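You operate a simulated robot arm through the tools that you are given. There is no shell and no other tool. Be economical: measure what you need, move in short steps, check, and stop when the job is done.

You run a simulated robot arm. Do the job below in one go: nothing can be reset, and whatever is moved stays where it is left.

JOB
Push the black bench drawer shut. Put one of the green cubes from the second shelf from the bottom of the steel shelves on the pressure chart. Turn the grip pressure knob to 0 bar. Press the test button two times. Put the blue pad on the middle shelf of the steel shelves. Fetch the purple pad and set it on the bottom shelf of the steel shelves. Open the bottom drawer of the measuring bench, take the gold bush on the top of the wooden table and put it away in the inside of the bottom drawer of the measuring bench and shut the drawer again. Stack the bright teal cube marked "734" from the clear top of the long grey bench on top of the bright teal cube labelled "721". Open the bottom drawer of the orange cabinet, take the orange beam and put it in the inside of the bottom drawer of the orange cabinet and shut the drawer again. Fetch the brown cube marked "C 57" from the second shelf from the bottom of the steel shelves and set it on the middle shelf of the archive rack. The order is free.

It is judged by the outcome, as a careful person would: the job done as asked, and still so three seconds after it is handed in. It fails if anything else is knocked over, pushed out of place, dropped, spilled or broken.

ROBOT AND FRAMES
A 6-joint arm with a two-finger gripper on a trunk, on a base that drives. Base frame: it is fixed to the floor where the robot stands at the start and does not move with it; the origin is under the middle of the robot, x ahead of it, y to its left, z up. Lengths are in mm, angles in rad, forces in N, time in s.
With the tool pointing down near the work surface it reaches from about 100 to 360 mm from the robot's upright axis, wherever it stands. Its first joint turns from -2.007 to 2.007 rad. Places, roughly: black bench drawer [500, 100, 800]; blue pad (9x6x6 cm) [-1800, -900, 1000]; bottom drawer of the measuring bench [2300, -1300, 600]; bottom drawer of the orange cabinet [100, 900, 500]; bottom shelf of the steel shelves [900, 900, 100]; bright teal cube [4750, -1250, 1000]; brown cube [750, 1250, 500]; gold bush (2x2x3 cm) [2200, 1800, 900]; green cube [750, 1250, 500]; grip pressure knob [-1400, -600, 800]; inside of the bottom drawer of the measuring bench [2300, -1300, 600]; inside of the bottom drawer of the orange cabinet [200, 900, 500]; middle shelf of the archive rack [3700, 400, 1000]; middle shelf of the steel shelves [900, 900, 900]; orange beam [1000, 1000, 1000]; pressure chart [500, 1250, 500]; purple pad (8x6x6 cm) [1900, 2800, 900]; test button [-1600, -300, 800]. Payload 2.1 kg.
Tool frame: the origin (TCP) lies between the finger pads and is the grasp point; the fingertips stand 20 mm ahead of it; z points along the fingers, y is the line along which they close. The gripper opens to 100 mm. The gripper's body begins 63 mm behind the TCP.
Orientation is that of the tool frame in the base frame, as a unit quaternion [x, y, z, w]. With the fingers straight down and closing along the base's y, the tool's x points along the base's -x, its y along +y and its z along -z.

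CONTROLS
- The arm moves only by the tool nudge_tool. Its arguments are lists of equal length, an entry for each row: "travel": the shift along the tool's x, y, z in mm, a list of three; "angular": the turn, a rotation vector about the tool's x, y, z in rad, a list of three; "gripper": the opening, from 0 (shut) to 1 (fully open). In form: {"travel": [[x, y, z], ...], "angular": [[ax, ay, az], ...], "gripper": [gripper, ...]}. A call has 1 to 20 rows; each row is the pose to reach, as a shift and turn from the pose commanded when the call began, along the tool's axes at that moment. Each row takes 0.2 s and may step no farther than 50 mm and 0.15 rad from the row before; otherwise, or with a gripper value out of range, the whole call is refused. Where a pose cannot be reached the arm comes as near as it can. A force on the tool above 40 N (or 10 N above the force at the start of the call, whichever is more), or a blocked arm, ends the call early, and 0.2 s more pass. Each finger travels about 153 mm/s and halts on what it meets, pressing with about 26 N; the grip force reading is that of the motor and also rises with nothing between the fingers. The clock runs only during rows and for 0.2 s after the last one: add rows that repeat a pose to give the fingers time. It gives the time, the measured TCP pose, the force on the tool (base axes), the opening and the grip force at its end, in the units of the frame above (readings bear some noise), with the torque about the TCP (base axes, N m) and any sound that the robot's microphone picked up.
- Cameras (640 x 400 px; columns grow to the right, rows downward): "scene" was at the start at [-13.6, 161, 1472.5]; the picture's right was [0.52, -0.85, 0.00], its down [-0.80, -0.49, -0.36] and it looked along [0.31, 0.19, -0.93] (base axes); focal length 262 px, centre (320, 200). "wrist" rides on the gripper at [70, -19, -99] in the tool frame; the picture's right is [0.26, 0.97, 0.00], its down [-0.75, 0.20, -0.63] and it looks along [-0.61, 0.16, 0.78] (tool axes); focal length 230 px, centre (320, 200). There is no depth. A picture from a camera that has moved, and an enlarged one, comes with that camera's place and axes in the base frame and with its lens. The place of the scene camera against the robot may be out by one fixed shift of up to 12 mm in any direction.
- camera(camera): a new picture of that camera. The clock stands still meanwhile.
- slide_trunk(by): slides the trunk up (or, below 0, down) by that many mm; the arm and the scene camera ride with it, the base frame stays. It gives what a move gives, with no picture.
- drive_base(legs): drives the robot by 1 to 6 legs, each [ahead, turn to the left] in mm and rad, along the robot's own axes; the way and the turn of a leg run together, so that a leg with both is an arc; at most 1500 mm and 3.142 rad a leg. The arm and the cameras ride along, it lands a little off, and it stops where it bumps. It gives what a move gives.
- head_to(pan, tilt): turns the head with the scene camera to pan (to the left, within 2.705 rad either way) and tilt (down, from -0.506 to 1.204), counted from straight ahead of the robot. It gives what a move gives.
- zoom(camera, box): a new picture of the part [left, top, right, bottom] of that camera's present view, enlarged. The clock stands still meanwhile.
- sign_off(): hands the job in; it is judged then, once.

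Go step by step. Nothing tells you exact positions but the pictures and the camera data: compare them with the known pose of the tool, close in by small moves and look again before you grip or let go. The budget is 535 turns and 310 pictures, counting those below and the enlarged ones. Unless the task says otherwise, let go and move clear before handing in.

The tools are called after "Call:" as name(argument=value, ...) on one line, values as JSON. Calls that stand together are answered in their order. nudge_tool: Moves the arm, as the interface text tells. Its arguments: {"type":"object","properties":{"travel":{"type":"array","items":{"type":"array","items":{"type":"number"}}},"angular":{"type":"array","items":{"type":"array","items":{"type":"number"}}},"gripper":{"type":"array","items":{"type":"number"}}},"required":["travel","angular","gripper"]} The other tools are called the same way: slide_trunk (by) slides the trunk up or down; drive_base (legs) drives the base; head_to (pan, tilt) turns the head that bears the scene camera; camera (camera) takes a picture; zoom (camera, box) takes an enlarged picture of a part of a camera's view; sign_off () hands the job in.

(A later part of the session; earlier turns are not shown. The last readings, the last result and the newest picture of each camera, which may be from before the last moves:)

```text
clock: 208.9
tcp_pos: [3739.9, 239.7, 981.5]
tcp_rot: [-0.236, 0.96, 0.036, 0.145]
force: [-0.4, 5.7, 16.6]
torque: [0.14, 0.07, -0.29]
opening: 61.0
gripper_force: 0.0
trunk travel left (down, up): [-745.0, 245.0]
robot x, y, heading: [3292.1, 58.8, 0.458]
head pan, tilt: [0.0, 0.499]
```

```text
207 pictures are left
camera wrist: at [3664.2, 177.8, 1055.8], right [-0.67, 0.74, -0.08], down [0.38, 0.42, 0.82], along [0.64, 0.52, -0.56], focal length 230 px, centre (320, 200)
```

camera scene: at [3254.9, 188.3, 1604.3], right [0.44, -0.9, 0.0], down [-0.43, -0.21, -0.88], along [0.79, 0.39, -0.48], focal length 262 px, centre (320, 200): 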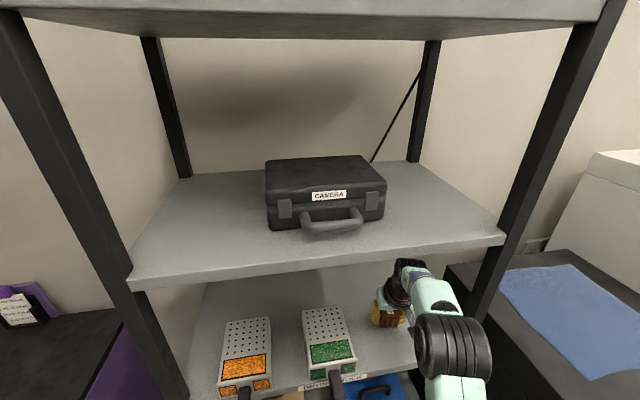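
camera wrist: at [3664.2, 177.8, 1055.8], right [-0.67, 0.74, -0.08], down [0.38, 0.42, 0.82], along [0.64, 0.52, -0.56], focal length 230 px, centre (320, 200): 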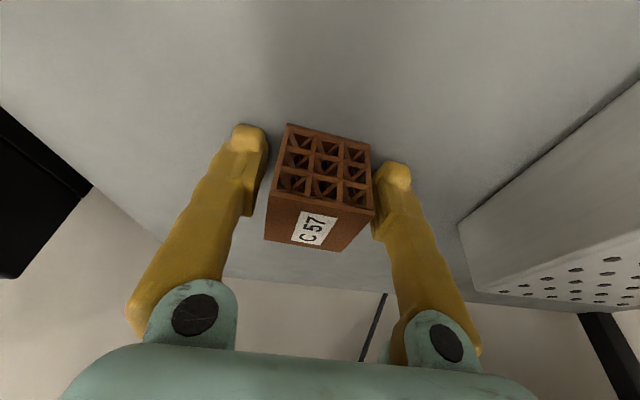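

Released and standing. Raising straight up and backing out.

Call:
nudge_tool(travel=[[0, 0, -3], [0, 0, -6], [0, 0, -6]], angular=[[0, 0, 0], [0, 0, 0], [0, 0, 0]], gripper=[0.61, 0.61, 0.7])

Call:
slide_trunk(by=70)

Call:
drive_base(legs=[[-450, 0]])

Call:
camera(camera="scene")

```text
clock: 209.7
tcp_pos: [3740.7, 238.1, 986.6]
tcp_rot: [-0.235, 0.96, 0.036, 0.145]
force: [0.5, 0.3, -0.7]
torque: [-0.01, 0.02, 0.0]
opening: 69.9
gripper_force: 0.1
trunk travel left (down, up): [-745.0, 245.0]
robot x, y, heading: [3293.3, 57.9, 0.456]
head pan, tilt: [0.0, 0.499]
```

```text
clock: 210.8
tcp_pos: [3726.5, 231.9, 1031.6]
tcp_rot: [-0.236, 0.965, 0.033, 0.114]
force: [-0.3, -0.2, 0.3]
torque: [0.01, -0.01, -0.05]
opening: 69.9
gripper_force: 0.0
trunk travel left (down, up): [-815.0, 175.0]
robot x, y, heading: [3289.4, 56.5, 0.452]
head pan, tilt: [0.0, 0.499]
```

```text
clock: 212.1
tcp_pos: [3728.6, 202.9, 1117.3]
tcp_rot: [-0.228, 0.924, 0.044, 0.303]
force: [0.2, -0.1, 0.0]
torque: [0.0, 0.03, 0.01]
opening: 70.2
gripper_force: 0.0
trunk travel left (down, up): [-815.0, 175.0]
robot x, y, heading: [3205.6, 16.3, 0.457]
head pan, tilt: [0.0, 0.499]
stopped in leg 1: the robot was blocked; the commanded pose is now the measured one
```

```text
206 pictures are left
camera scene: at [3270.0, 195.3, 1646.7], right [0.44, -0.9, 0.0], down [-0.48, -0.24, -0.84], along [0.76, 0.37, -0.54], focal length 262 px, centre (320, 200)
```

scene: 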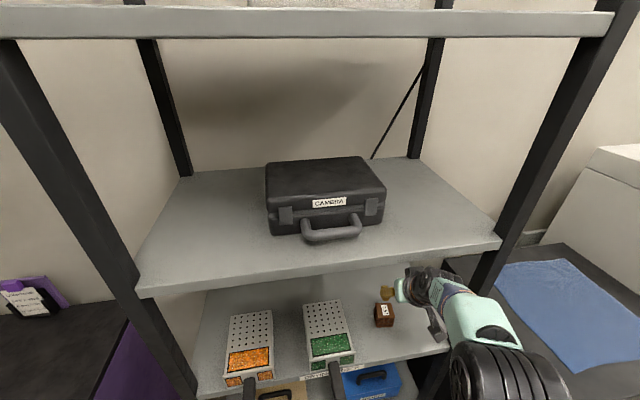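

The wrist caught under the shelf above while backing out and the robot has tipped slightly. I'll drive forward again to release it, then lower.

Call:
drive_base(legs=[[60, 0]])

Call:
camera(camera="scene")

Call:
camera(camera="wrist")

```text
clock: 212.8
tcp_pos: [3657.2, 169.0, 1137.5]
tcp_rot: [-0.224, 0.914, 0.05, 0.335]
force: [0.5, -1.2, 0.5]
torque: [0.02, 0.05, -0.02]
opening: 70.0
gripper_force: 0.1
trunk travel left (down, up): [-815.0, 175.0]
robot x, y, heading: [3211.1, 16.1, 0.457]
head pan, tilt: [0.0, 0.499]
stopped in leg 1: the robot was blocked; the commanded pose is now the measured one
```

```text
205 pictures are left
camera scene: at [3130.4, 125.9, 1645.0], right [0.44, -0.9, 0.0], down [-0.4, -0.2, -0.89], along [0.8, 0.4, -0.45], focal length 262 px, centre (320, 200)
```

scene: 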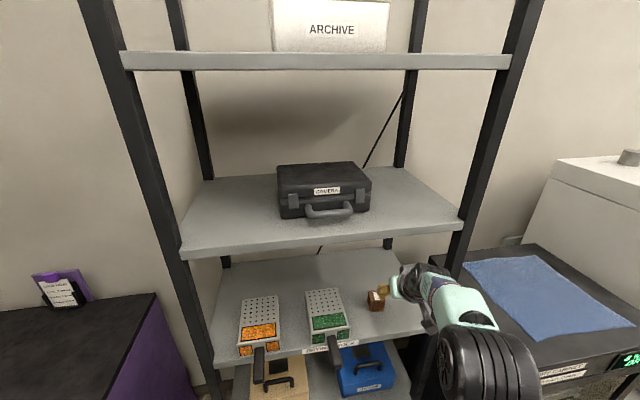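

```text
204 pictures are left
camera wrist: at [3561.0, 100.9, 1171.4], right [-0.6, 0.77, -0.22], down [0.05, 0.31, 0.95], along [0.8, 0.56, -0.22], focal length 230 px, centre (320, 200)
```

wrist: 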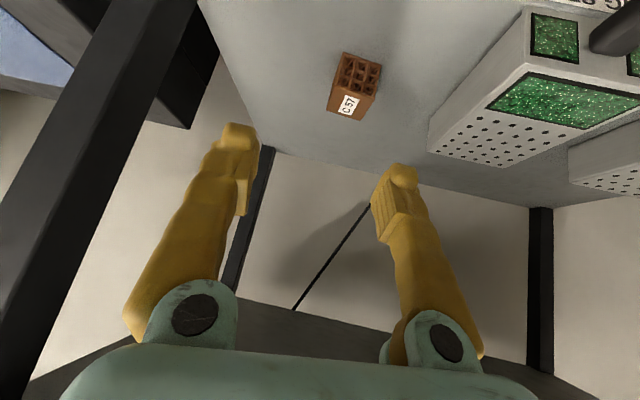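

It has come free, C 57 is still standing. Letting it settle, then backing away.

Call:
nudge_tool(travel=[[0, 0, 0], [0, 0, 0]], angular=[[0, 0, 0], [0, 0, 0]], gripper=[0.7, 0.7])

Call:
camera(camera="scene")

Call:
drive_base(legs=[[-350, 0]])

Call:
camera(camera="scene")

```text
clock: 213.4
tcp_pos: [3669.1, 175.4, 1137.8]
tcp_rot: [-0.222, 0.915, 0.049, 0.333]
force: [0.2, 0.8, -0.3]
torque: [-0.04, 0.01, -0.01]
opening: 69.9
gripper_force: 0.1
trunk travel left (down, up): [-815.0, 175.0]
robot x, y, heading: [3208.8, 19.5, 0.456]
head pan, tilt: [0.0, 0.499]
```

```text
203 pictures are left
camera scene: at [3199.0, 160.8, 1641.9], right [0.44, -0.9, 0.0], down [-0.44, -0.22, -0.87], along [0.78, 0.39, -0.49], focal length 262 px, centre (320, 200)
```

scene: 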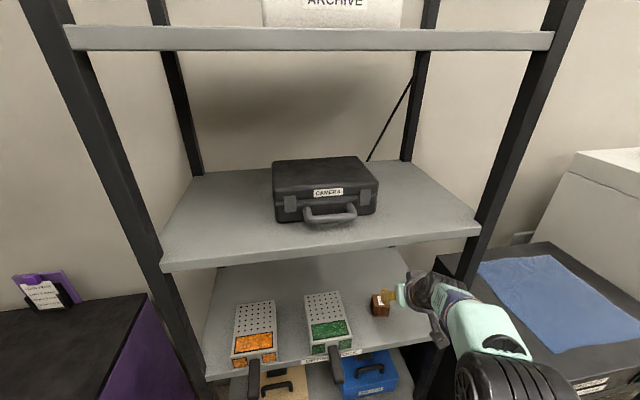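

```text
clock: 215.8
tcp_pos: [3349.5, 17.4, 1136.4]
tcp_rot: [-0.225, 0.915, 0.049, 0.331]
force: [-0.2, -0.1, 0.6]
torque: [0.0, -0.01, 0.01]
opening: 69.7
gripper_force: 0.1
trunk travel left (down, up): [-815.0, 175.0]
robot x, y, heading: [2890.5, -136.2, 0.456]
head pan, tilt: [0.0, 0.499]
```

```text
202 pictures are left
camera scene: at [2856.9, -8.1, 1641.2], right [0.44, -0.9, 0.0], down [-0.43, -0.21, -0.88], along [0.79, 0.39, -0.48], focal length 262 px, centre (320, 200)
```

scene: 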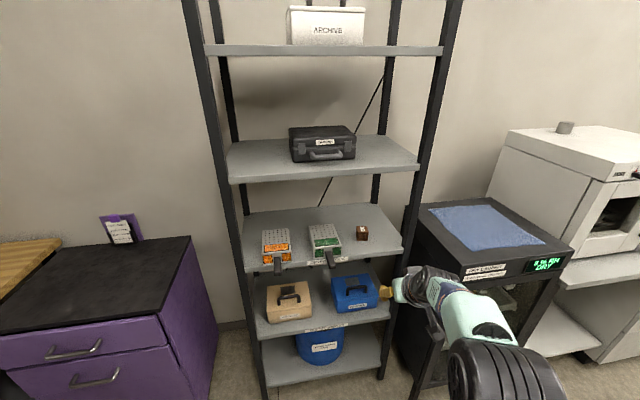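

C 57 is on the archive rack's middle shelf. Next: the teal cubes on the long grey bench; I'll drive right along this wall and look.

Call:
drive_base(legs=[[0, -1.39], [1300, 0]])

Call:
head_to(pan=0.6, tilt=0.4)

Call:
camera(camera="scene")

Call:
head_to(pan=-0.5, tilt=0.4)

Call:
camera(camera="scene")

```text
clock: 225.7
tcp_pos: [3937.7, -1610.6, 1136.6]
tcp_rot: [0.411, 0.848, -0.173, 0.288]
force: [0.4, 0.2, 0.0]
torque: [-0.01, 0.01, 0.01]
opening: 70.0
gripper_force: 0.0
trunk travel left (down, up): [-815.0, 175.0]
robot x, y, heading: [3697.5, -1186.5, -0.929]
head pan, tilt: [0.0, 0.499]
```

```text
clock: 226.7
tcp_pos: [3937.5, -1608.5, 1137.2]
tcp_rot: [0.411, 0.848, -0.173, 0.287]
force: [0.3, -0.3, -0.1]
torque: [0.0, -0.03, 0.01]
opening: 69.8
gripper_force: 0.2
trunk travel left (down, up): [-815.0, 175.0]
robot x, y, heading: [3699.9, -1187.3, -0.921]
head pan, tilt: [0.6, 0.4]
```

```text
201 pictures are left
camera scene: at [3860.0, -1093.8, 1650.4], right [-0.32, -0.95, 0.0], down [-0.37, 0.12, -0.92], along [0.87, -0.29, -0.39], focal length 262 px, centre (320, 200)
```

scene: 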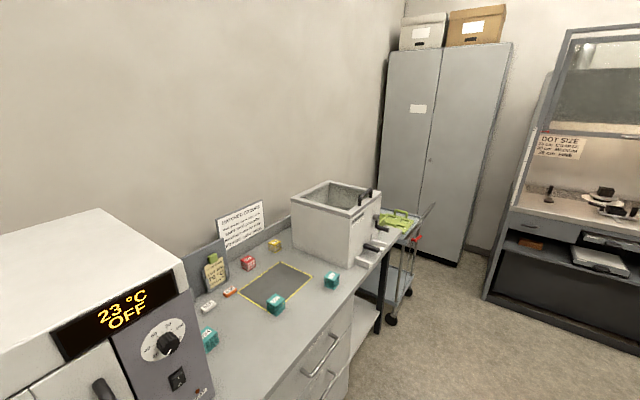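

```text
clock: 228.1
tcp_pos: [3936.1, -1609.1, 1136.6]
tcp_rot: [0.411, 0.848, -0.173, 0.286]
force: [-0.4, -0.1, 0.8]
torque: [0.02, 0.01, -0.01]
opening: 70.0
gripper_force: 0.0
trunk travel left (down, up): [-815.0, 175.0]
robot x, y, heading: [3696.8, -1186.8, -0.925]
head pan, tilt: [-0.499, 0.4]
```

```text
200 pictures are left
camera scene: at [3786.1, -1155.8, 1650.4], right [-0.99, -0.15, 0.0], down [-0.06, 0.38, -0.92], along [0.14, -0.91, -0.39], focal length 262 px, centre (320, 200)
```

scene: 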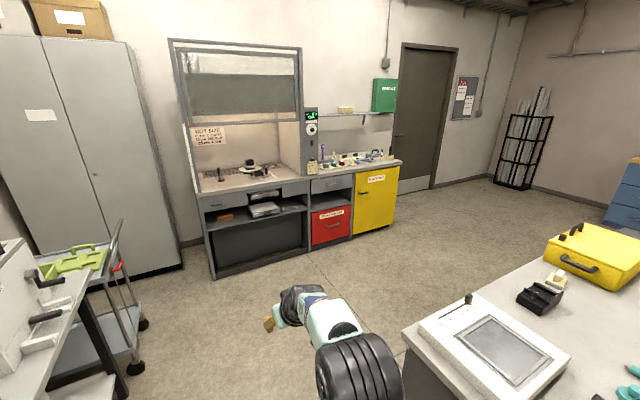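

The teal cubes are on the bench to my left. Zooming for labels.

Call:
head_to(pan=0.7, tilt=0.6)

Call:
zoom(camera="scene", box=[200, 120, 440, 270])

Call:
camera(camera="scene")

```text
clock: 229.5
tcp_pos: [3936.8, -1606.7, 1136.7]
tcp_rot: [0.411, 0.848, -0.173, 0.286]
force: [-0.1, 0.7, 0.6]
torque: [-0.03, -0.01, -0.03]
opening: 70.2
gripper_force: 0.0
trunk travel left (down, up): [-815.0, 175.0]
robot x, y, heading: [3695.1, -1186.0, -0.93]
head pan, tilt: [0.7, 0.6]
```

```text
2.67 times, centred on (320, 195) of scene
camera zoom: at [3858.5, -1084.0, 1632.2], right [-0.22, -0.97, 0.0], down [-0.55, 0.13, -0.83], along [0.8, -0.18, -0.56], focal length 699 px, centre (320, 213)
```

zoom: 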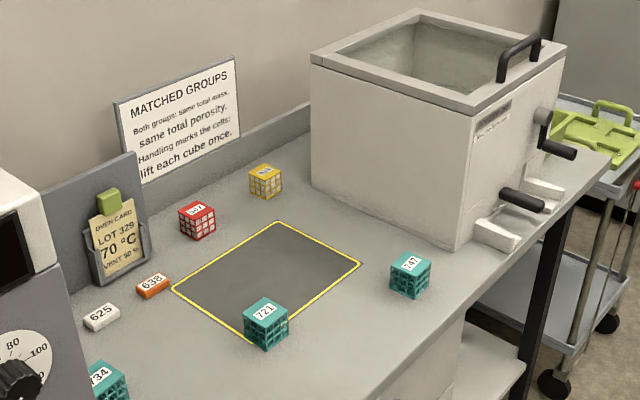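

```text
198 pictures are left
camera scene: at [3858.5, -1084.0, 1632.2], right [-0.22, -0.97, 0.0], down [-0.55, 0.13, -0.83], along [0.8, -0.18, -0.56], focal length 262 px, centre (320, 200)
```

scene: 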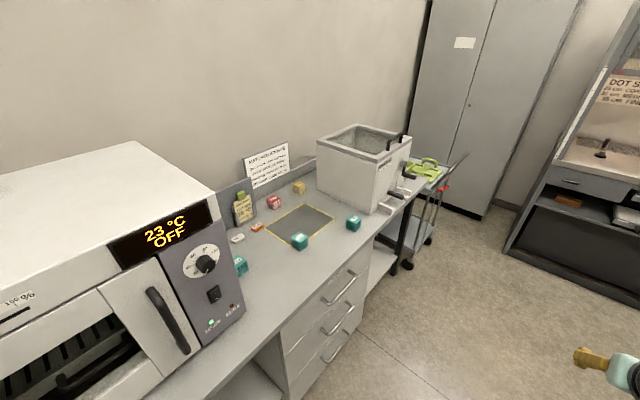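

734 stands beside the oven; 721 sits at the front corner of the yellow square. I'll position in front of 734.

Call:
drive_base(legs=[[276, 0], [0, 1.567], [100, 0]])

Call:
head_to(pan=0.0, tilt=0.7)

Call:
camera(camera="scene")

Call:
camera(camera="wrist")

```text
clock: 235.9
tcp_pos: [4356.1, -1118.1, 1139.4]
tcp_rot: [-0.303, 0.891, 0.079, 0.329]
force: [0.2, 0.6, -1.1]
torque: [0.02, 0.0, -0.01]
opening: 70.1
gripper_force: 0.0
trunk travel left (down, up): [-815.0, 175.0]
robot x, y, heading: [3944.9, -1349.2, 0.635]
head pan, tilt: [0.7, 0.6]
```

```text
clock: 237.0
tcp_pos: [4362.2, -1113.8, 1137.1]
tcp_rot: [-0.304, 0.892, 0.078, 0.326]
force: [-0.2, -0.5, -0.2]
torque: [0.02, -0.02, -0.02]
opening: 70.1
gripper_force: 0.1
trunk travel left (down, up): [-815.0, 175.0]
robot x, y, heading: [3942.7, -1347.3, 0.634]
head pan, tilt: [0.0, 0.7]
```

```text
197 pictures are left
camera scene: at [3876.6, -1228.3, 1623.5], right [0.59, -0.81, 0.0], down [-0.52, -0.38, -0.77], along [0.62, 0.45, -0.64], focal length 262 px, centre (320, 200)
```

scene: 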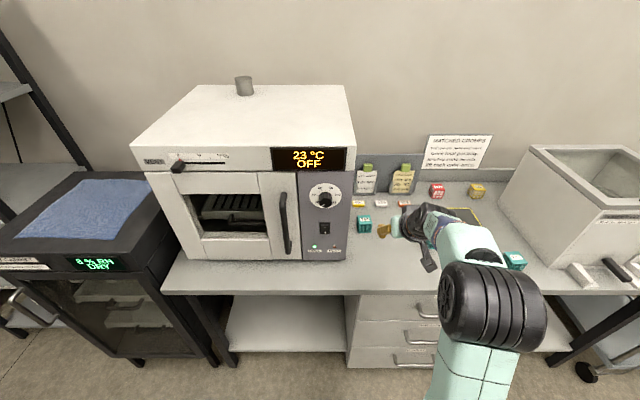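

```text
196 pictures are left
camera wrist: at [4280.4, -1197.8, 1171.4], right [-0.73, 0.65, -0.22], down [0.0, 0.32, 0.95], along [0.69, 0.69, -0.23], focal length 230 px, centre (320, 200)
```

wrist: 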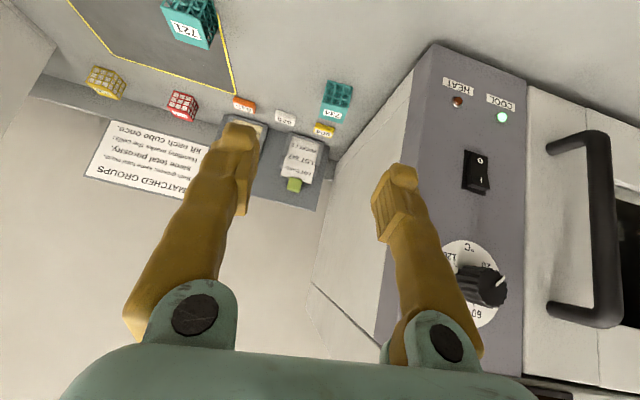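

Gap between oven and 734 is about 30 mm, enough for a finger. Driving 190 mm forward with the hand still high.

Call:
drive_base(legs=[[190, 0]])

Call:
camera(camera="wrist")

Call:
camera(camera="scene")

```text
clock: 238.6
tcp_pos: [4514.2, -1004.8, 1138.3]
tcp_rot: [-0.304, 0.892, 0.079, 0.326]
force: [0.6, 0.1, -0.7]
torque: [0.0, -0.01, 0.01]
opening: 70.0
gripper_force: 0.1
trunk travel left (down, up): [-815.0, 175.0]
robot x, y, heading: [4094.1, -1238.0, 0.633]
head pan, tilt: [0.0, 0.7]
```

```text
195 pictures are left
camera wrist: at [4430.9, -1087.6, 1171.7], right [-0.73, 0.65, -0.22], down [0.0, 0.32, 0.95], along [0.69, 0.69, -0.23], focal length 230 px, centre (320, 200)
```

wrist: 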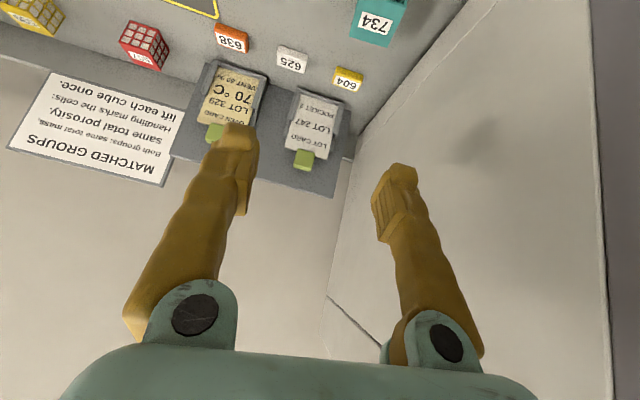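

```text
194 pictures are left
camera scene: at [4027.0, -1118.1, 1623.6], right [0.59, -0.81, 0.0], down [-0.52, -0.38, -0.77], along [0.62, 0.45, -0.64], focal length 262 px, centre (320, 200)
```

scene: 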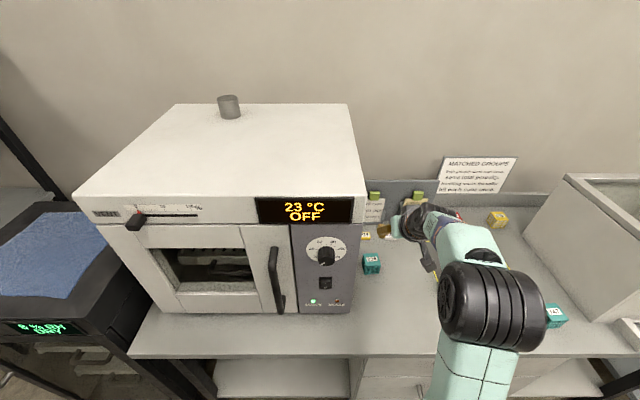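

I'll go 35 mm closer and lower the trunk so the cube comes into the workable range.

Call:
drive_base(legs=[[35, 0]])

Call:
slide_trunk(by=-140)

Call:
camera(camera="wrist")

```text
clock: 239.4
tcp_pos: [4538.1, -985.8, 1139.9]
tcp_rot: [-0.303, 0.891, 0.079, 0.328]
force: [-1.1, -0.4, -0.7]
torque: [0.05, -0.02, 0.05]
opening: 70.3
gripper_force: 0.1
trunk travel left (down, up): [-815.0, 175.0]
robot x, y, heading: [4120.8, -1214.6, 0.632]
head pan, tilt: [0.0, 0.7]
```

```text
clock: 241.1
tcp_pos: [4543.1, -981.7, 996.8]
tcp_rot: [-0.303, 0.892, 0.078, 0.326]
force: [-0.4, -0.4, 0.4]
torque: [0.02, 0.03, 0.0]
opening: 69.8
gripper_force: 0.1
trunk travel left (down, up): [-675.0, 315.0]
robot x, y, heading: [4119.0, -1218.6, 0.636]
head pan, tilt: [0.0, 0.7]
```

```text
193 pictures are left
camera wrist: at [4460.3, -1066.0, 1031.3], right [-0.73, 0.65, -0.22], down [0.0, 0.32, 0.95], along [0.69, 0.69, -0.23], focal length 230 px, centre (320, 200)
```

wrist: 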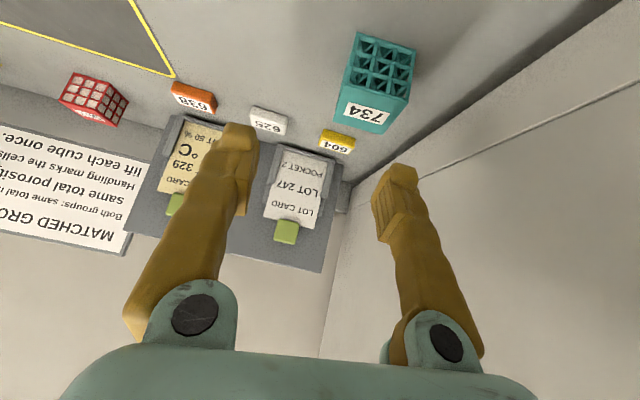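

I need the cube's size and position better; zooming both views.

Call:
zoom(camera="scene", box=[330, 200, 490, 300])

Call:
zoom(camera="wrist", box=[300, 20, 460, 120])

```text
4.00 times, centred on (410, 250) of scene
camera zoom: at [4056.8, -1096.3, 1483.6], right [0.59, -0.81, 0.0], down [-0.52, -0.38, -0.76], along [0.62, 0.45, -0.64], focal length 1048 px, centre (-40, 0)
```

zoom: 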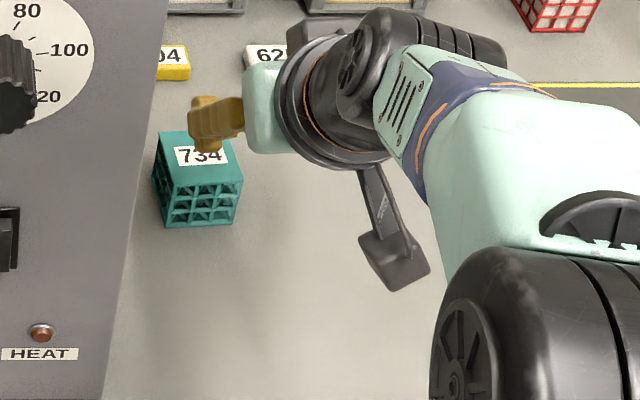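

```text
4.00 times, centred on (380, 70) of wrist
camera zoom: at [4460.3, -1066.0, 1031.3], right [-0.73, 0.65, -0.22], down [0.0, 0.32, 0.95], along [0.69, 0.69, -0.23], focal length 920 px, centre (80, 720)
```

zoom: 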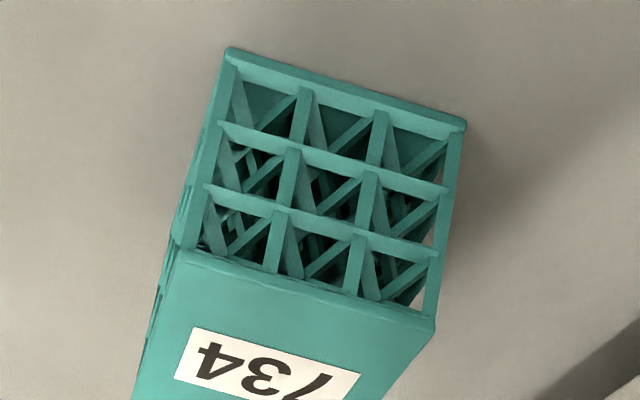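

Cube 734 measures about 44 mm at centre (4556, -943, 896), with a 70 mm gap to the oven. Moving to pre-grasp.

Call:
nudge_tool(travel=[[15, 11, 6], [30.6, 22, 12]], angular=[[-0.066, -0.002, -0.035], [-0.131, -0.004, -0.07]], gripper=[0.75, 0.75])

Call:
camera(camera="wrist")

```text
clock: 241.7
tcp_pos: [4518.1, -975.4, 966.5]
tcp_rot: [-0.356, 0.873, 0.126, 0.308]
force: [-0.9, 0.8, 0.1]
torque: [0.0, 0.01, -0.01]
opening: 75.1
gripper_force: 0.0
trunk travel left (down, up): [-675.0, 315.0]
robot x, y, heading: [4120.6, -1217.1, 0.635]
head pan, tilt: [0.0, 0.7]
```

```text
190 pictures are left
camera wrist: at [4448.4, -1071.8, 999.6], right [-0.82, 0.55, -0.16], down [-0.01, 0.27, 0.96], along [0.58, 0.79, -0.22], focal length 230 px, centre (320, 200)
```

wrist: 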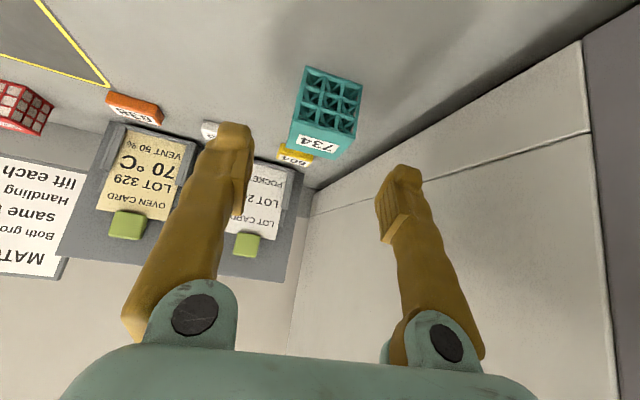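

Centred. Advancing and closing.

Call:
nudge_tool(travel=[[0, 0, 30], [0, 0, 60], [0, 0, 78]], angular=[[0, 0, 0], [0, 0, 0], [0, 0, 0]], gripper=[0.75, 0.75, 0.75])

Call:
camera(camera="wrist")

```text
clock: 242.5
tcp_pos: [4552.9, -939.6, 905.7]
tcp_rot: [-0.356, 0.873, 0.125, 0.31]
force: [-0.4, -0.6, -0.3]
torque: [-0.01, 0.0, 0.0]
opening: 75.0
gripper_force: 0.0
trunk travel left (down, up): [-675.0, 315.0]
robot x, y, heading: [4122.5, -1218.3, 0.632]
head pan, tilt: [0.0, 0.7]
```

```text
189 pictures are left
camera wrist: at [4484.1, -1036.7, 939.6], right [-0.82, 0.55, -0.16], down [-0.01, 0.27, 0.96], along [0.58, 0.79, -0.22], focal length 230 px, centre (320, 200)
```

wrist: 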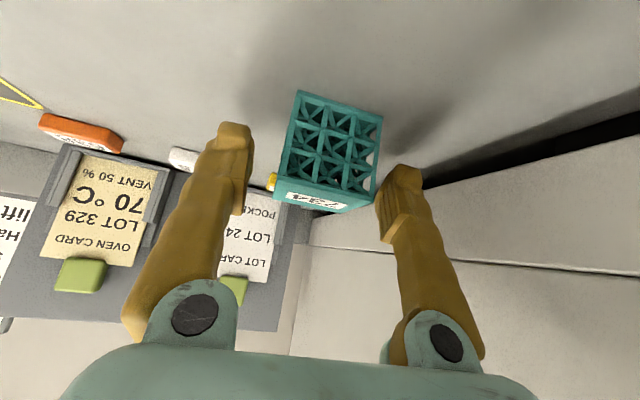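

A small adjustment down and sideways, then closing.

Call:
nudge_tool(travel=[[3, 4, 4], [3, 4, 4], [3, 4, 4], [3, 4, 4]], angular=[[0, 0, 0], [0, 0, 0], [0, 0, 0], [0, 0, 0]], gripper=[0.75, 0.5, 0.3, 0.3])

Call:
slide_trunk(by=70)

Call:
camera(camera="wrist")

Call:
camera(camera="scene")

```text
clock: 243.5
tcp_pos: [4551.1, -939.1, 901.8]
tcp_rot: [-0.355, 0.873, 0.126, 0.311]
force: [0.1, -0.1, 0.2]
torque: [0.07, -0.04, 0.0]
opening: 49.5
gripper_force: 26.1
trunk travel left (down, up): [-675.0, 315.0]
robot x, y, heading: [4120.1, -1210.8, 0.631]
head pan, tilt: [0.0, 0.7]
```

```text
clock: 244.6
tcp_pos: [4550.1, -938.4, 971.6]
tcp_rot: [-0.356, 0.873, 0.126, 0.308]
force: [0.1, 0.2, -0.7]
torque: [-0.02, 0.01, -0.01]
opening: 48.9
gripper_force: 26.1
trunk travel left (down, up): [-745.0, 245.0]
robot x, y, heading: [4119.2, -1216.2, 0.631]
head pan, tilt: [0.0, 0.7]
```

```text
188 pictures are left
camera wrist: at [4480.9, -1034.2, 1004.8], right [-0.82, 0.55, -0.16], down [-0.01, 0.27, 0.96], along [0.58, 0.79, -0.22], focal length 230 px, centre (320, 200)
```

wrist: 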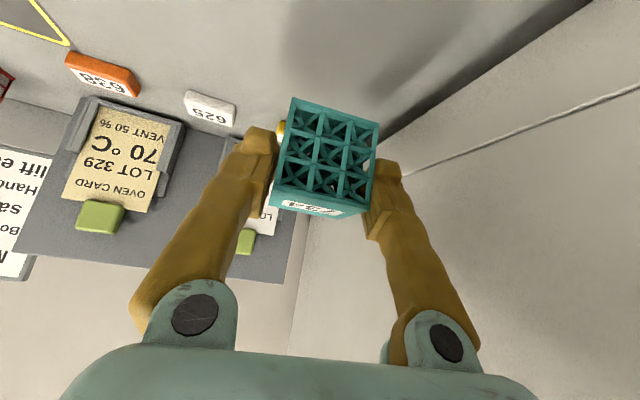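

```text
187 pictures are left
camera scene: at [4057.0, -1096.0, 1553.5], right [0.59, -0.81, 0.0], down [-0.52, -0.38, -0.76], along [0.62, 0.45, -0.64], focal length 262 px, centre (320, 200)
```

scene: 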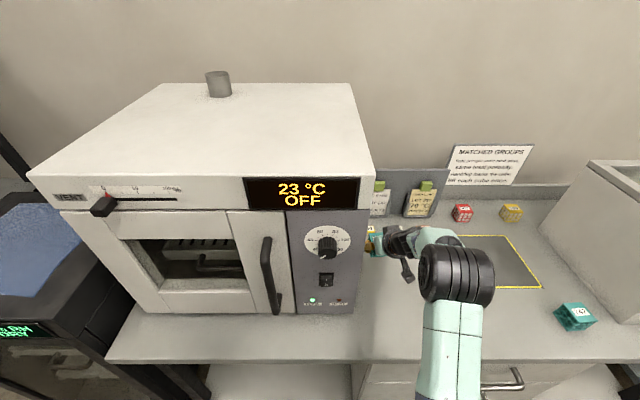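

Gripped and lifted. Now I'll back off and shift right to line up with 721.

Call:
drive_base(legs=[[-250, 0], [0, -1.565], [222, 0], [0, 1.571]])

Call:
camera(camera="scene")

Call:
camera(camera="wrist")

```text
clock: 255.3
tcp_pos: [4492.7, -1296.0, 971.3]
tcp_rot: [-0.326, 0.884, 0.116, 0.313]
force: [0.3, 0.1, -0.7]
torque: [-0.03, 0.0, -0.02]
opening: 48.8
gripper_force: 26.0
trunk travel left (down, up): [-745.0, 245.0]
robot x, y, heading: [4047.0, -1546.5, 0.569]
head pan, tilt: [0.0, 0.7]
```

```text
186 pictures are left
camera scene: at [3990.9, -1422.4, 1553.5], right [0.54, -0.84, 0.0], down [-0.54, -0.35, -0.76], along [0.64, 0.41, -0.64], focal length 262 px, centre (320, 200)
```

scene: 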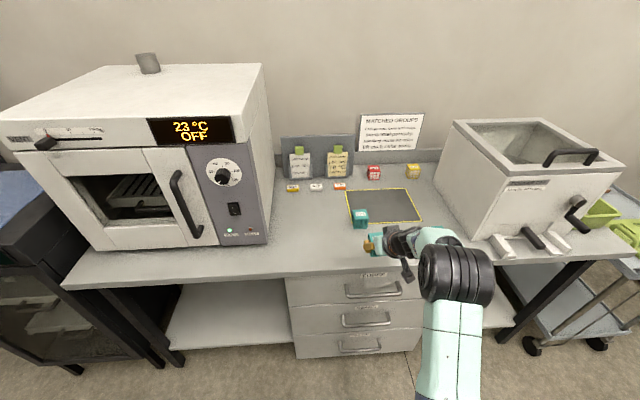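

```text
185 pictures are left
camera wrist: at [4417.5, -1388.2, 1004.8], right [-0.78, 0.6, -0.16], down [0.01, 0.27, 0.96], along [0.63, 0.75, -0.22], focal length 230 px, centre (320, 200)
```

wrist: 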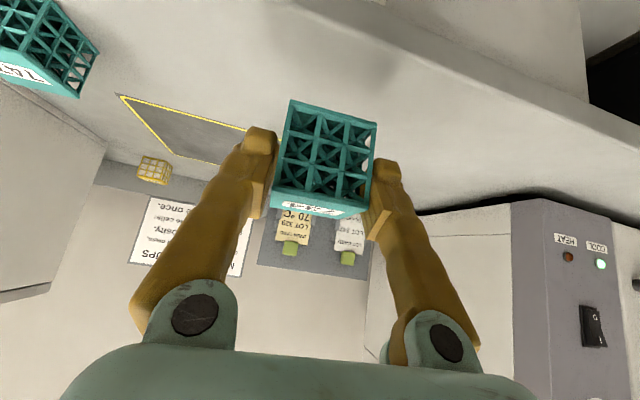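

Zooming on 721 in the scene view to fix its position.

Call:
zoom(camera="scene", box=[300, 170, 460, 270])

```text
4.00 times, centred on (380, 220) of scene
camera zoom: at [3990.9, -1422.4, 1553.5], right [0.54, -0.84, 0.0], down [-0.54, -0.35, -0.76], along [0.64, 0.41, -0.64], focal length 1048 px, centre (80, 120)
```

zoom: 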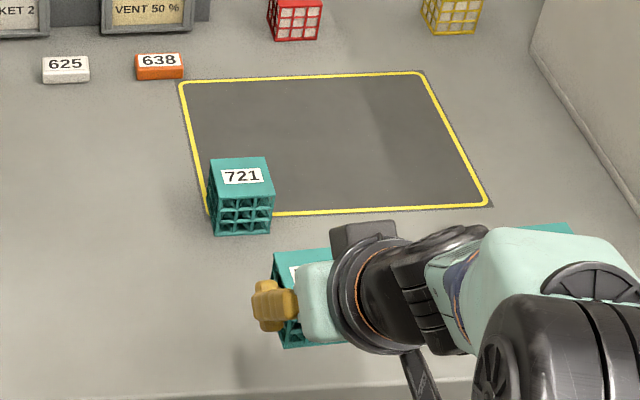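

Target for the held cube is over (4632, -1177). Aligning and driving 140 mm first.

Call:
drive_base(legs=[[0, 0.036], [140, 0]])

Call:
zoom(camera="scene", box=[300, 170, 460, 270])

Call:
camera(camera="wrist")

```text
clock: 257.0
tcp_pos: [4599.3, -1200.7, 972.7]
tcp_rot: [-0.343, 0.877, 0.122, 0.312]
force: [0.9, 0.0, -0.5]
torque: [0.02, -0.02, -0.01]
opening: 49.0
gripper_force: 26.3
trunk travel left (down, up): [-745.0, 245.0]
robot x, y, heading: [4162.9, -1468.1, 0.604]
head pan, tilt: [0.0, 0.7]
```

```text
4.00 times, centred on (380, 220) of scene
camera zoom: at [4100.7, -1345.2, 1553.6], right [0.57, -0.82, 0.0], down [-0.53, -0.37, -0.77], along [0.63, 0.44, -0.64], focal length 1048 px, centre (80, 120)
```

zoom: 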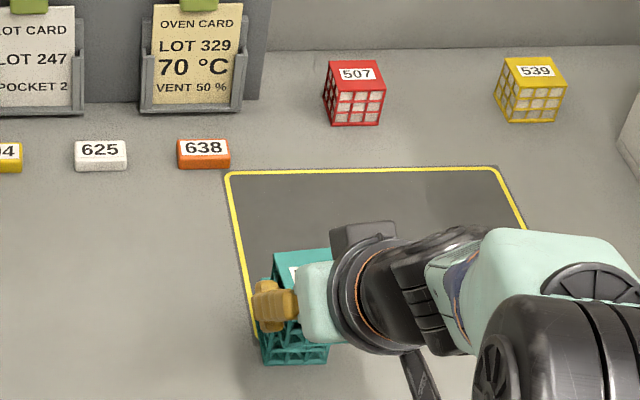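

```text
182 pictures are left
camera wrist: at [4526.4, -1294.5, 1005.2], right [-0.8, 0.57, -0.16], down [0.0, 0.27, 0.96], along [0.6, 0.77, -0.22], focal length 230 px, centre (320, 200)
```

wrist: 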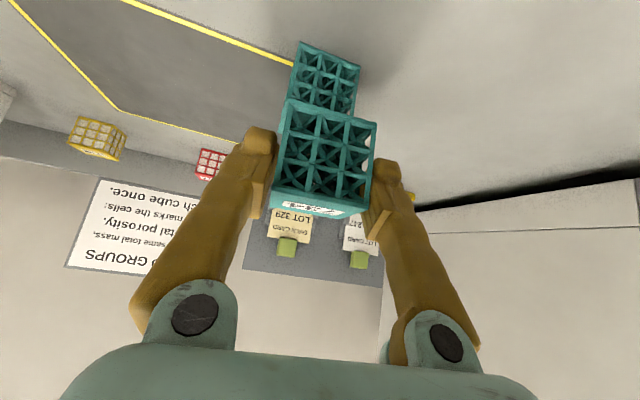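

Using both cubes' edges, the held cube is 33 mm short and laterally aligned. Driving 33 mm.

Call:
drive_base(legs=[[33, 0]])

Call:
camera(camera="wrist")

Call:
zoom(camera="scene", box=[300, 170, 460, 270])

```text
clock: 257.9
tcp_pos: [4623.7, -1184.6, 974.0]
tcp_rot: [-0.343, 0.877, 0.121, 0.313]
force: [-1.1, -0.2, 0.1]
torque: [-0.02, -0.01, -0.01]
opening: 48.9
gripper_force: 25.7
trunk travel left (down, up): [-745.0, 245.0]
robot x, y, heading: [4190.0, -1444.9, 0.606]
head pan, tilt: [0.0, 0.7]
```

```text
181 pictures are left
camera wrist: at [4550.7, -1277.5, 1006.9], right [-0.8, 0.57, -0.16], down [0.0, 0.27, 0.96], along [0.6, 0.77, -0.22], focal length 230 px, centre (320, 200)
```

wrist: 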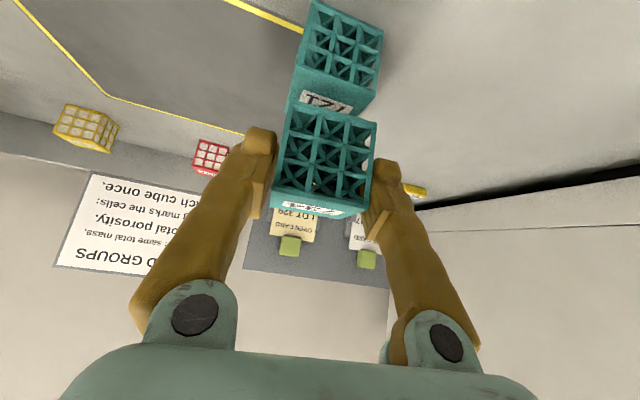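

```text
4.00 times, centred on (380, 220) of scene
camera zoom: at [4123.2, -1329.5, 1553.7], right [0.57, -0.82, 0.0], down [-0.53, -0.36, -0.77], along [0.63, 0.44, -0.64], focal length 1048 px, centre (80, 120)
```

zoom: 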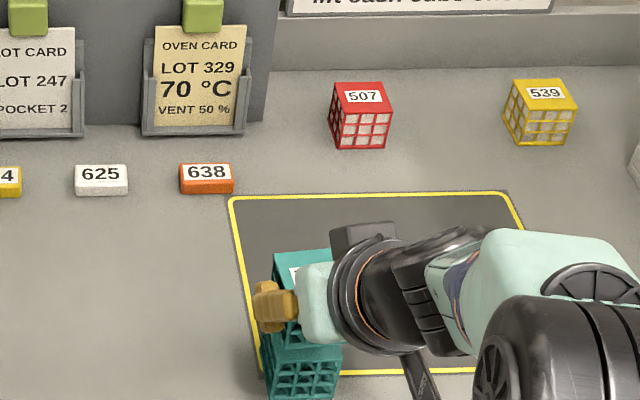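

Aligned within 5 mm; nudging forward 5 mm and lowering slowly.

Call:
nudge_tool(travel=[[-1, 0, 6], [4, 0, 12], [8, 0, 17]], angular=[[0, 0, 0], [0, 0, 0], [0, 0, 0]], gripper=[0.3, 0.3, 0.3])

Call:
nudge_tool(travel=[[2, 0, 2.4], [4, 0, 4.8]], angular=[[0, 0, 0], [0, 0, 0]], gripper=[0.3, 0.3])

Call:
camera(camera="wrist")

```text
clock: 258.7
tcp_pos: [4630.2, -1177.9, 953.3]
tcp_rot: [-0.343, 0.878, 0.12, 0.312]
force: [0.5, 0.3, -0.5]
torque: [-0.02, 0.02, -0.02]
opening: 49.1
gripper_force: 26.0
trunk travel left (down, up): [-745.0, 245.0]
robot x, y, heading: [4191.5, -1443.7, 0.608]
head pan, tilt: [0.0, 0.7]
```

```text
clock: 259.3
tcp_pos: [4630.0, -1178.3, 950.5]
tcp_rot: [-0.342, 0.877, 0.122, 0.316]
force: [3.5, 0.3, 20.0]
torque: [0.27, -0.08, -0.07]
opening: 49.1
gripper_force: 26.0
trunk travel left (down, up): [-745.0, 245.0]
robot x, y, heading: [4188.6, -1443.5, 0.607]
head pan, tilt: [0.0, 0.7]
```

```text
179 pictures are left
camera wrist: at [4557.3, -1272.5, 983.3], right [-0.8, 0.58, -0.17], down [-0.01, 0.27, 0.96], along [0.6, 0.77, -0.21], focal length 230 px, centre (320, 200)
```

wrist: 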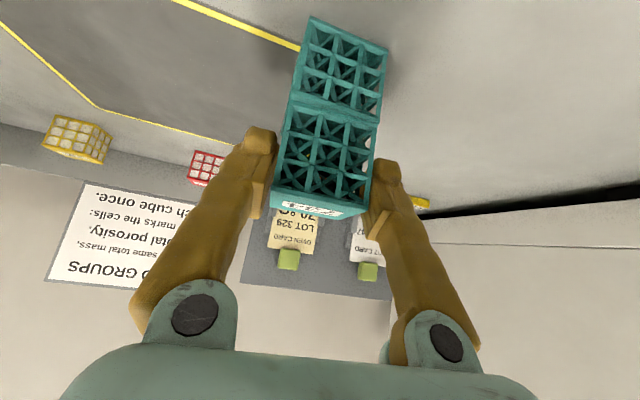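

Contact: the held cube sits on 721, faces aligned. Opening gently.

Call:
nudge_tool(travel=[[-1, 0, -1.2], [-1, 0, -1.2], [-1, 0, -1.2]], angular=[[0, 0, 0], [0, 0, 0], [0, 0, 0]], gripper=[0.52, 0.62, 0.65])

Call:
camera(camera="wrist")

```text
clock: 260.1
tcp_pos: [4629.4, -1176.9, 947.5]
tcp_rot: [-0.343, 0.878, 0.121, 0.311]
force: [0.8, -0.2, 0.4]
torque: [0.02, -0.02, 0.0]
opening: 65.0
gripper_force: 0.0
trunk travel left (down, up): [-745.0, 245.0]
robot x, y, heading: [4189.0, -1444.7, 0.608]
head pan, tilt: [0.0, 0.7]
```

```text
178 pictures are left
camera wrist: at [4557.8, -1271.6, 981.5], right [-0.8, 0.57, -0.16], down [0.0, 0.27, 0.96], along [0.6, 0.77, -0.22], focal length 230 px, centre (320, 200)
```

wrist: 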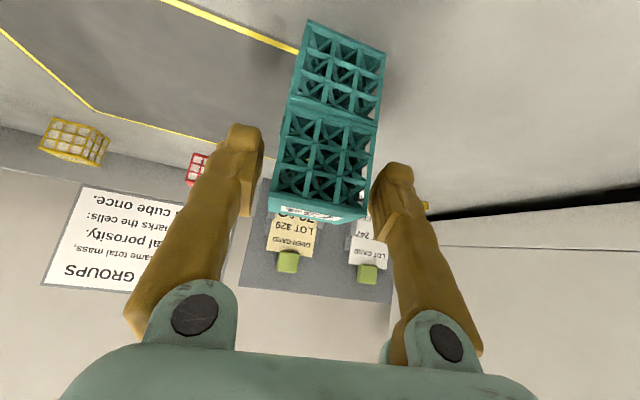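

The stack stands. I'll withdraw along the fingers and back off.

Call:
nudge_tool(travel=[[0, -2, -20], [0, -2, -50], [0, -2, -90]], angular=[[0, 0, 0], [0, 0, 0], [0, 0, 0]], gripper=[0.72, 0.75, 0.75])

Call:
drive_base(legs=[[-200, 0]])

Call:
camera(camera="scene")

Call:
zoom(camera="scene", box=[280, 150, 440, 250])

```text
clock: 260.9
tcp_pos: [4588.0, -1217.1, 1022.1]
tcp_rot: [-0.343, 0.878, 0.122, 0.311]
force: [-1.1, 0.0, -0.3]
torque: [-0.01, -0.04, 0.0]
opening: 74.9
gripper_force: 0.0
trunk travel left (down, up): [-745.0, 245.0]
robot x, y, heading: [4191.7, -1442.9, 0.603]
head pan, tilt: [0.0, 0.7]
```

```text
clock: 262.5
tcp_pos: [4424.0, -1329.5, 1022.2]
tcp_rot: [-0.343, 0.878, 0.12, 0.311]
force: [0.1, 0.2, -0.2]
torque: [0.0, 0.0, -0.05]
opening: 75.1
gripper_force: 0.1
trunk travel left (down, up): [-745.0, 245.0]
robot x, y, heading: [4025.9, -1559.5, 0.603]
head pan, tilt: [0.0, 0.7]
```

```text
177 pictures are left
camera scene: at [3964.1, -1440.0, 1553.5], right [0.57, -0.82, 0.0], down [-0.53, -0.37, -0.76], along [0.63, 0.44, -0.64], focal length 262 px, centre (320, 200)
```

scene: 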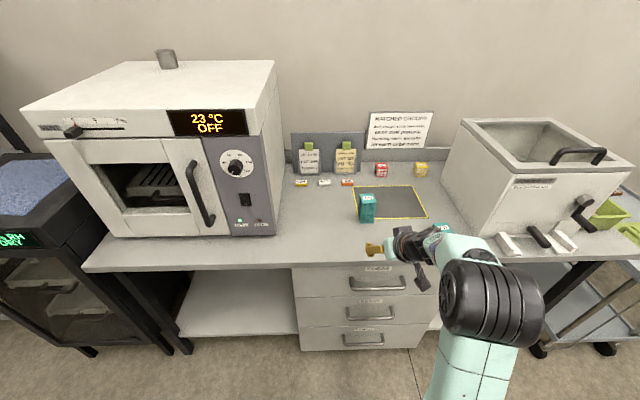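

```text
4.00 times, centred on (360, 200) of scene
camera zoom: at [3964.1, -1440.0, 1553.5], right [0.57, -0.82, 0.0], down [-0.53, -0.37, -0.76], along [0.63, 0.44, -0.64], focal length 1048 px, centre (160, 200)
```

zoom: 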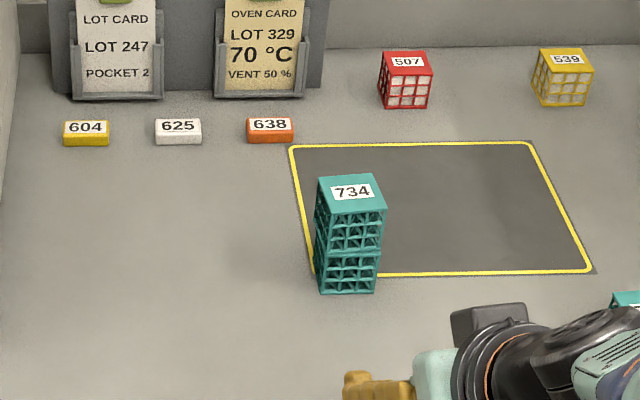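

The stack is good. Next, the measuring bench's bottom drawer: I'll drive there and look at it.

Call:
drive_base(legs=[[0, 1.605], [1500, 0], [445, 0], [0, 1.571], [1200, 0], [0, 1.571]])

Call:
head_to(pan=0.0, tilt=0.6)

Call:
camera(camera="scene")

```text
clock: 289.5
tcp_pos: [2144.9, -1126.9, 1019.8]
tcp_rot: [0.357, 0.872, -0.128, 0.309]
force: [0.4, 0.4, 0.7]
torque: [-0.01, 0.01, -0.02]
opening: 75.1
gripper_force: 0.1
trunk travel left (down, up): [-745.0, 245.0]
robot x, y, heading: [1895.1, -739.7, -0.917]
head pan, tilt: [0.0, 0.7]
```

```text
clock: 290.2
tcp_pos: [2145.9, -1126.3, 1020.4]
tcp_rot: [0.356, 0.873, -0.127, 0.309]
force: [-0.6, 0.7, 0.2]
torque: [-0.02, 0.0, 0.01]
opening: 75.0
gripper_force: 0.1
trunk travel left (down, up): [-745.0, 245.0]
robot x, y, heading: [1897.7, -740.0, -0.911]
head pan, tilt: [0.0, 0.6]
```

```text
175 pictures are left
camera scene: at [2021.7, -684.1, 1562.1], right [-0.79, -0.61, 0.0], down [-0.35, 0.45, -0.82], along [0.5, -0.65, -0.57], focal length 262 px, centre (320, 200)
```

scene: 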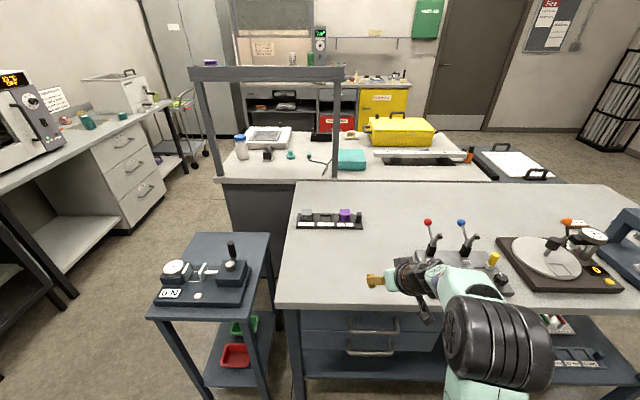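

The bench has two drawers; the bottom handle is near (2151, -1128, 641). I'll back off, lower, and roll the gripper 90° so the fingers can close around the horizontal bar.

Call:
drive_base(legs=[[-200, 0]])

Call:
slide_trunk(by=-370)

Call:
nudge_tool(travel=[[0, 0, 0], [0, 0, 0], [0, 0, 0], [0, 0, 0], [0, 0, 0], [0, 0, 0], [0, 0, 0], [0, 0, 0], [0, 0, 0], [0, 0, 0], [0, 0, 0]], angular=[[0, 0, 0.143], [0, 0, 0.286], [0, 0, 0.428], [0, 0, 0.571], [0, 0, 0.714], [0, 0, 0.857], [0, 0, 1.0], [0, 0, 1.142], [0, 0, 1.285], [0, 0, 1.428], [0, 0, 1.571]], gripper=[0.6, 0.6, 0.6, 0.6, 0.6, 0.6, 0.6, 0.6, 0.6, 0.6, 0.6])

Call:
camera(camera="scene")

Call:
camera(camera="wrist")

```text
clock: 291.8
tcp_pos: [2023.1, -969.4, 1020.9]
tcp_rot: [0.357, 0.872, -0.127, 0.309]
force: [-0.1, 0.1, -0.2]
torque: [0.0, -0.01, -0.02]
opening: 75.0
gripper_force: 0.0
trunk travel left (down, up): [-745.0, 245.0]
robot x, y, heading: [1771.5, -580.9, -0.918]
head pan, tilt: [0.0, 0.6]
```

```text
clock: 295.4
tcp_pos: [2023.2, -969.1, 650.1]
tcp_rot: [0.357, 0.872, -0.128, 0.309]
force: [0.2, -0.3, -0.2]
torque: [0.0, 0.03, 0.03]
opening: 75.3
gripper_force: 0.0
trunk travel left (down, up): [-375.0, 615.0]
robot x, y, heading: [1773.0, -580.0, -0.917]
head pan, tilt: [0.0, 0.6]
```

```text
clock: 297.8
tcp_pos: [2022.2, -969.2, 649.8]
tcp_rot: [0.87, 0.363, 0.129, 0.308]
force: [-0.4, 0.6, 0.1]
torque: [0.0, -0.01, -0.02]
opening: 59.7
gripper_force: 0.1
trunk travel left (down, up): [-375.0, 615.0]
robot x, y, heading: [1770.8, -582.4, -0.915]
head pan, tilt: [0.0, 0.6]
```

```text
174 pictures are left
camera scene: at [1900.6, -526.9, 1192.2], right [-0.79, -0.61, 0.0], down [-0.34, 0.45, -0.83], along [0.5, -0.65, -0.56], focal length 262 px, centre (320, 200)
```

scene: 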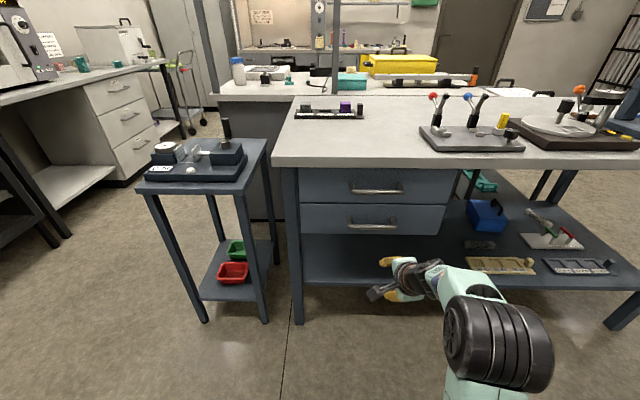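

```text
173 pictures are left
camera wrist: at [2018.2, -866.7, 716.1], right [0.71, -0.34, 0.61], down [-0.7, -0.36, 0.61], along [0.01, -0.87, -0.5], focal length 230 px, centre (320, 200)
```

wrist: 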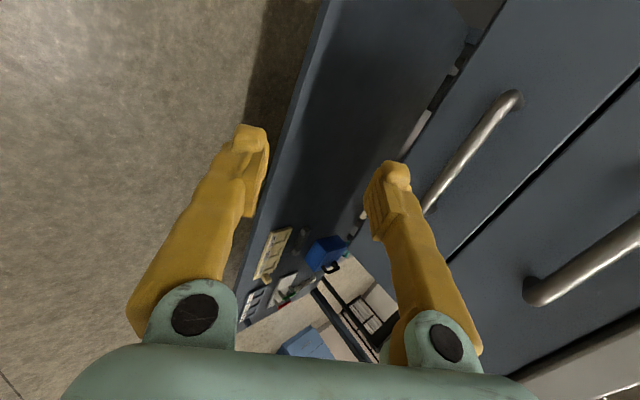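

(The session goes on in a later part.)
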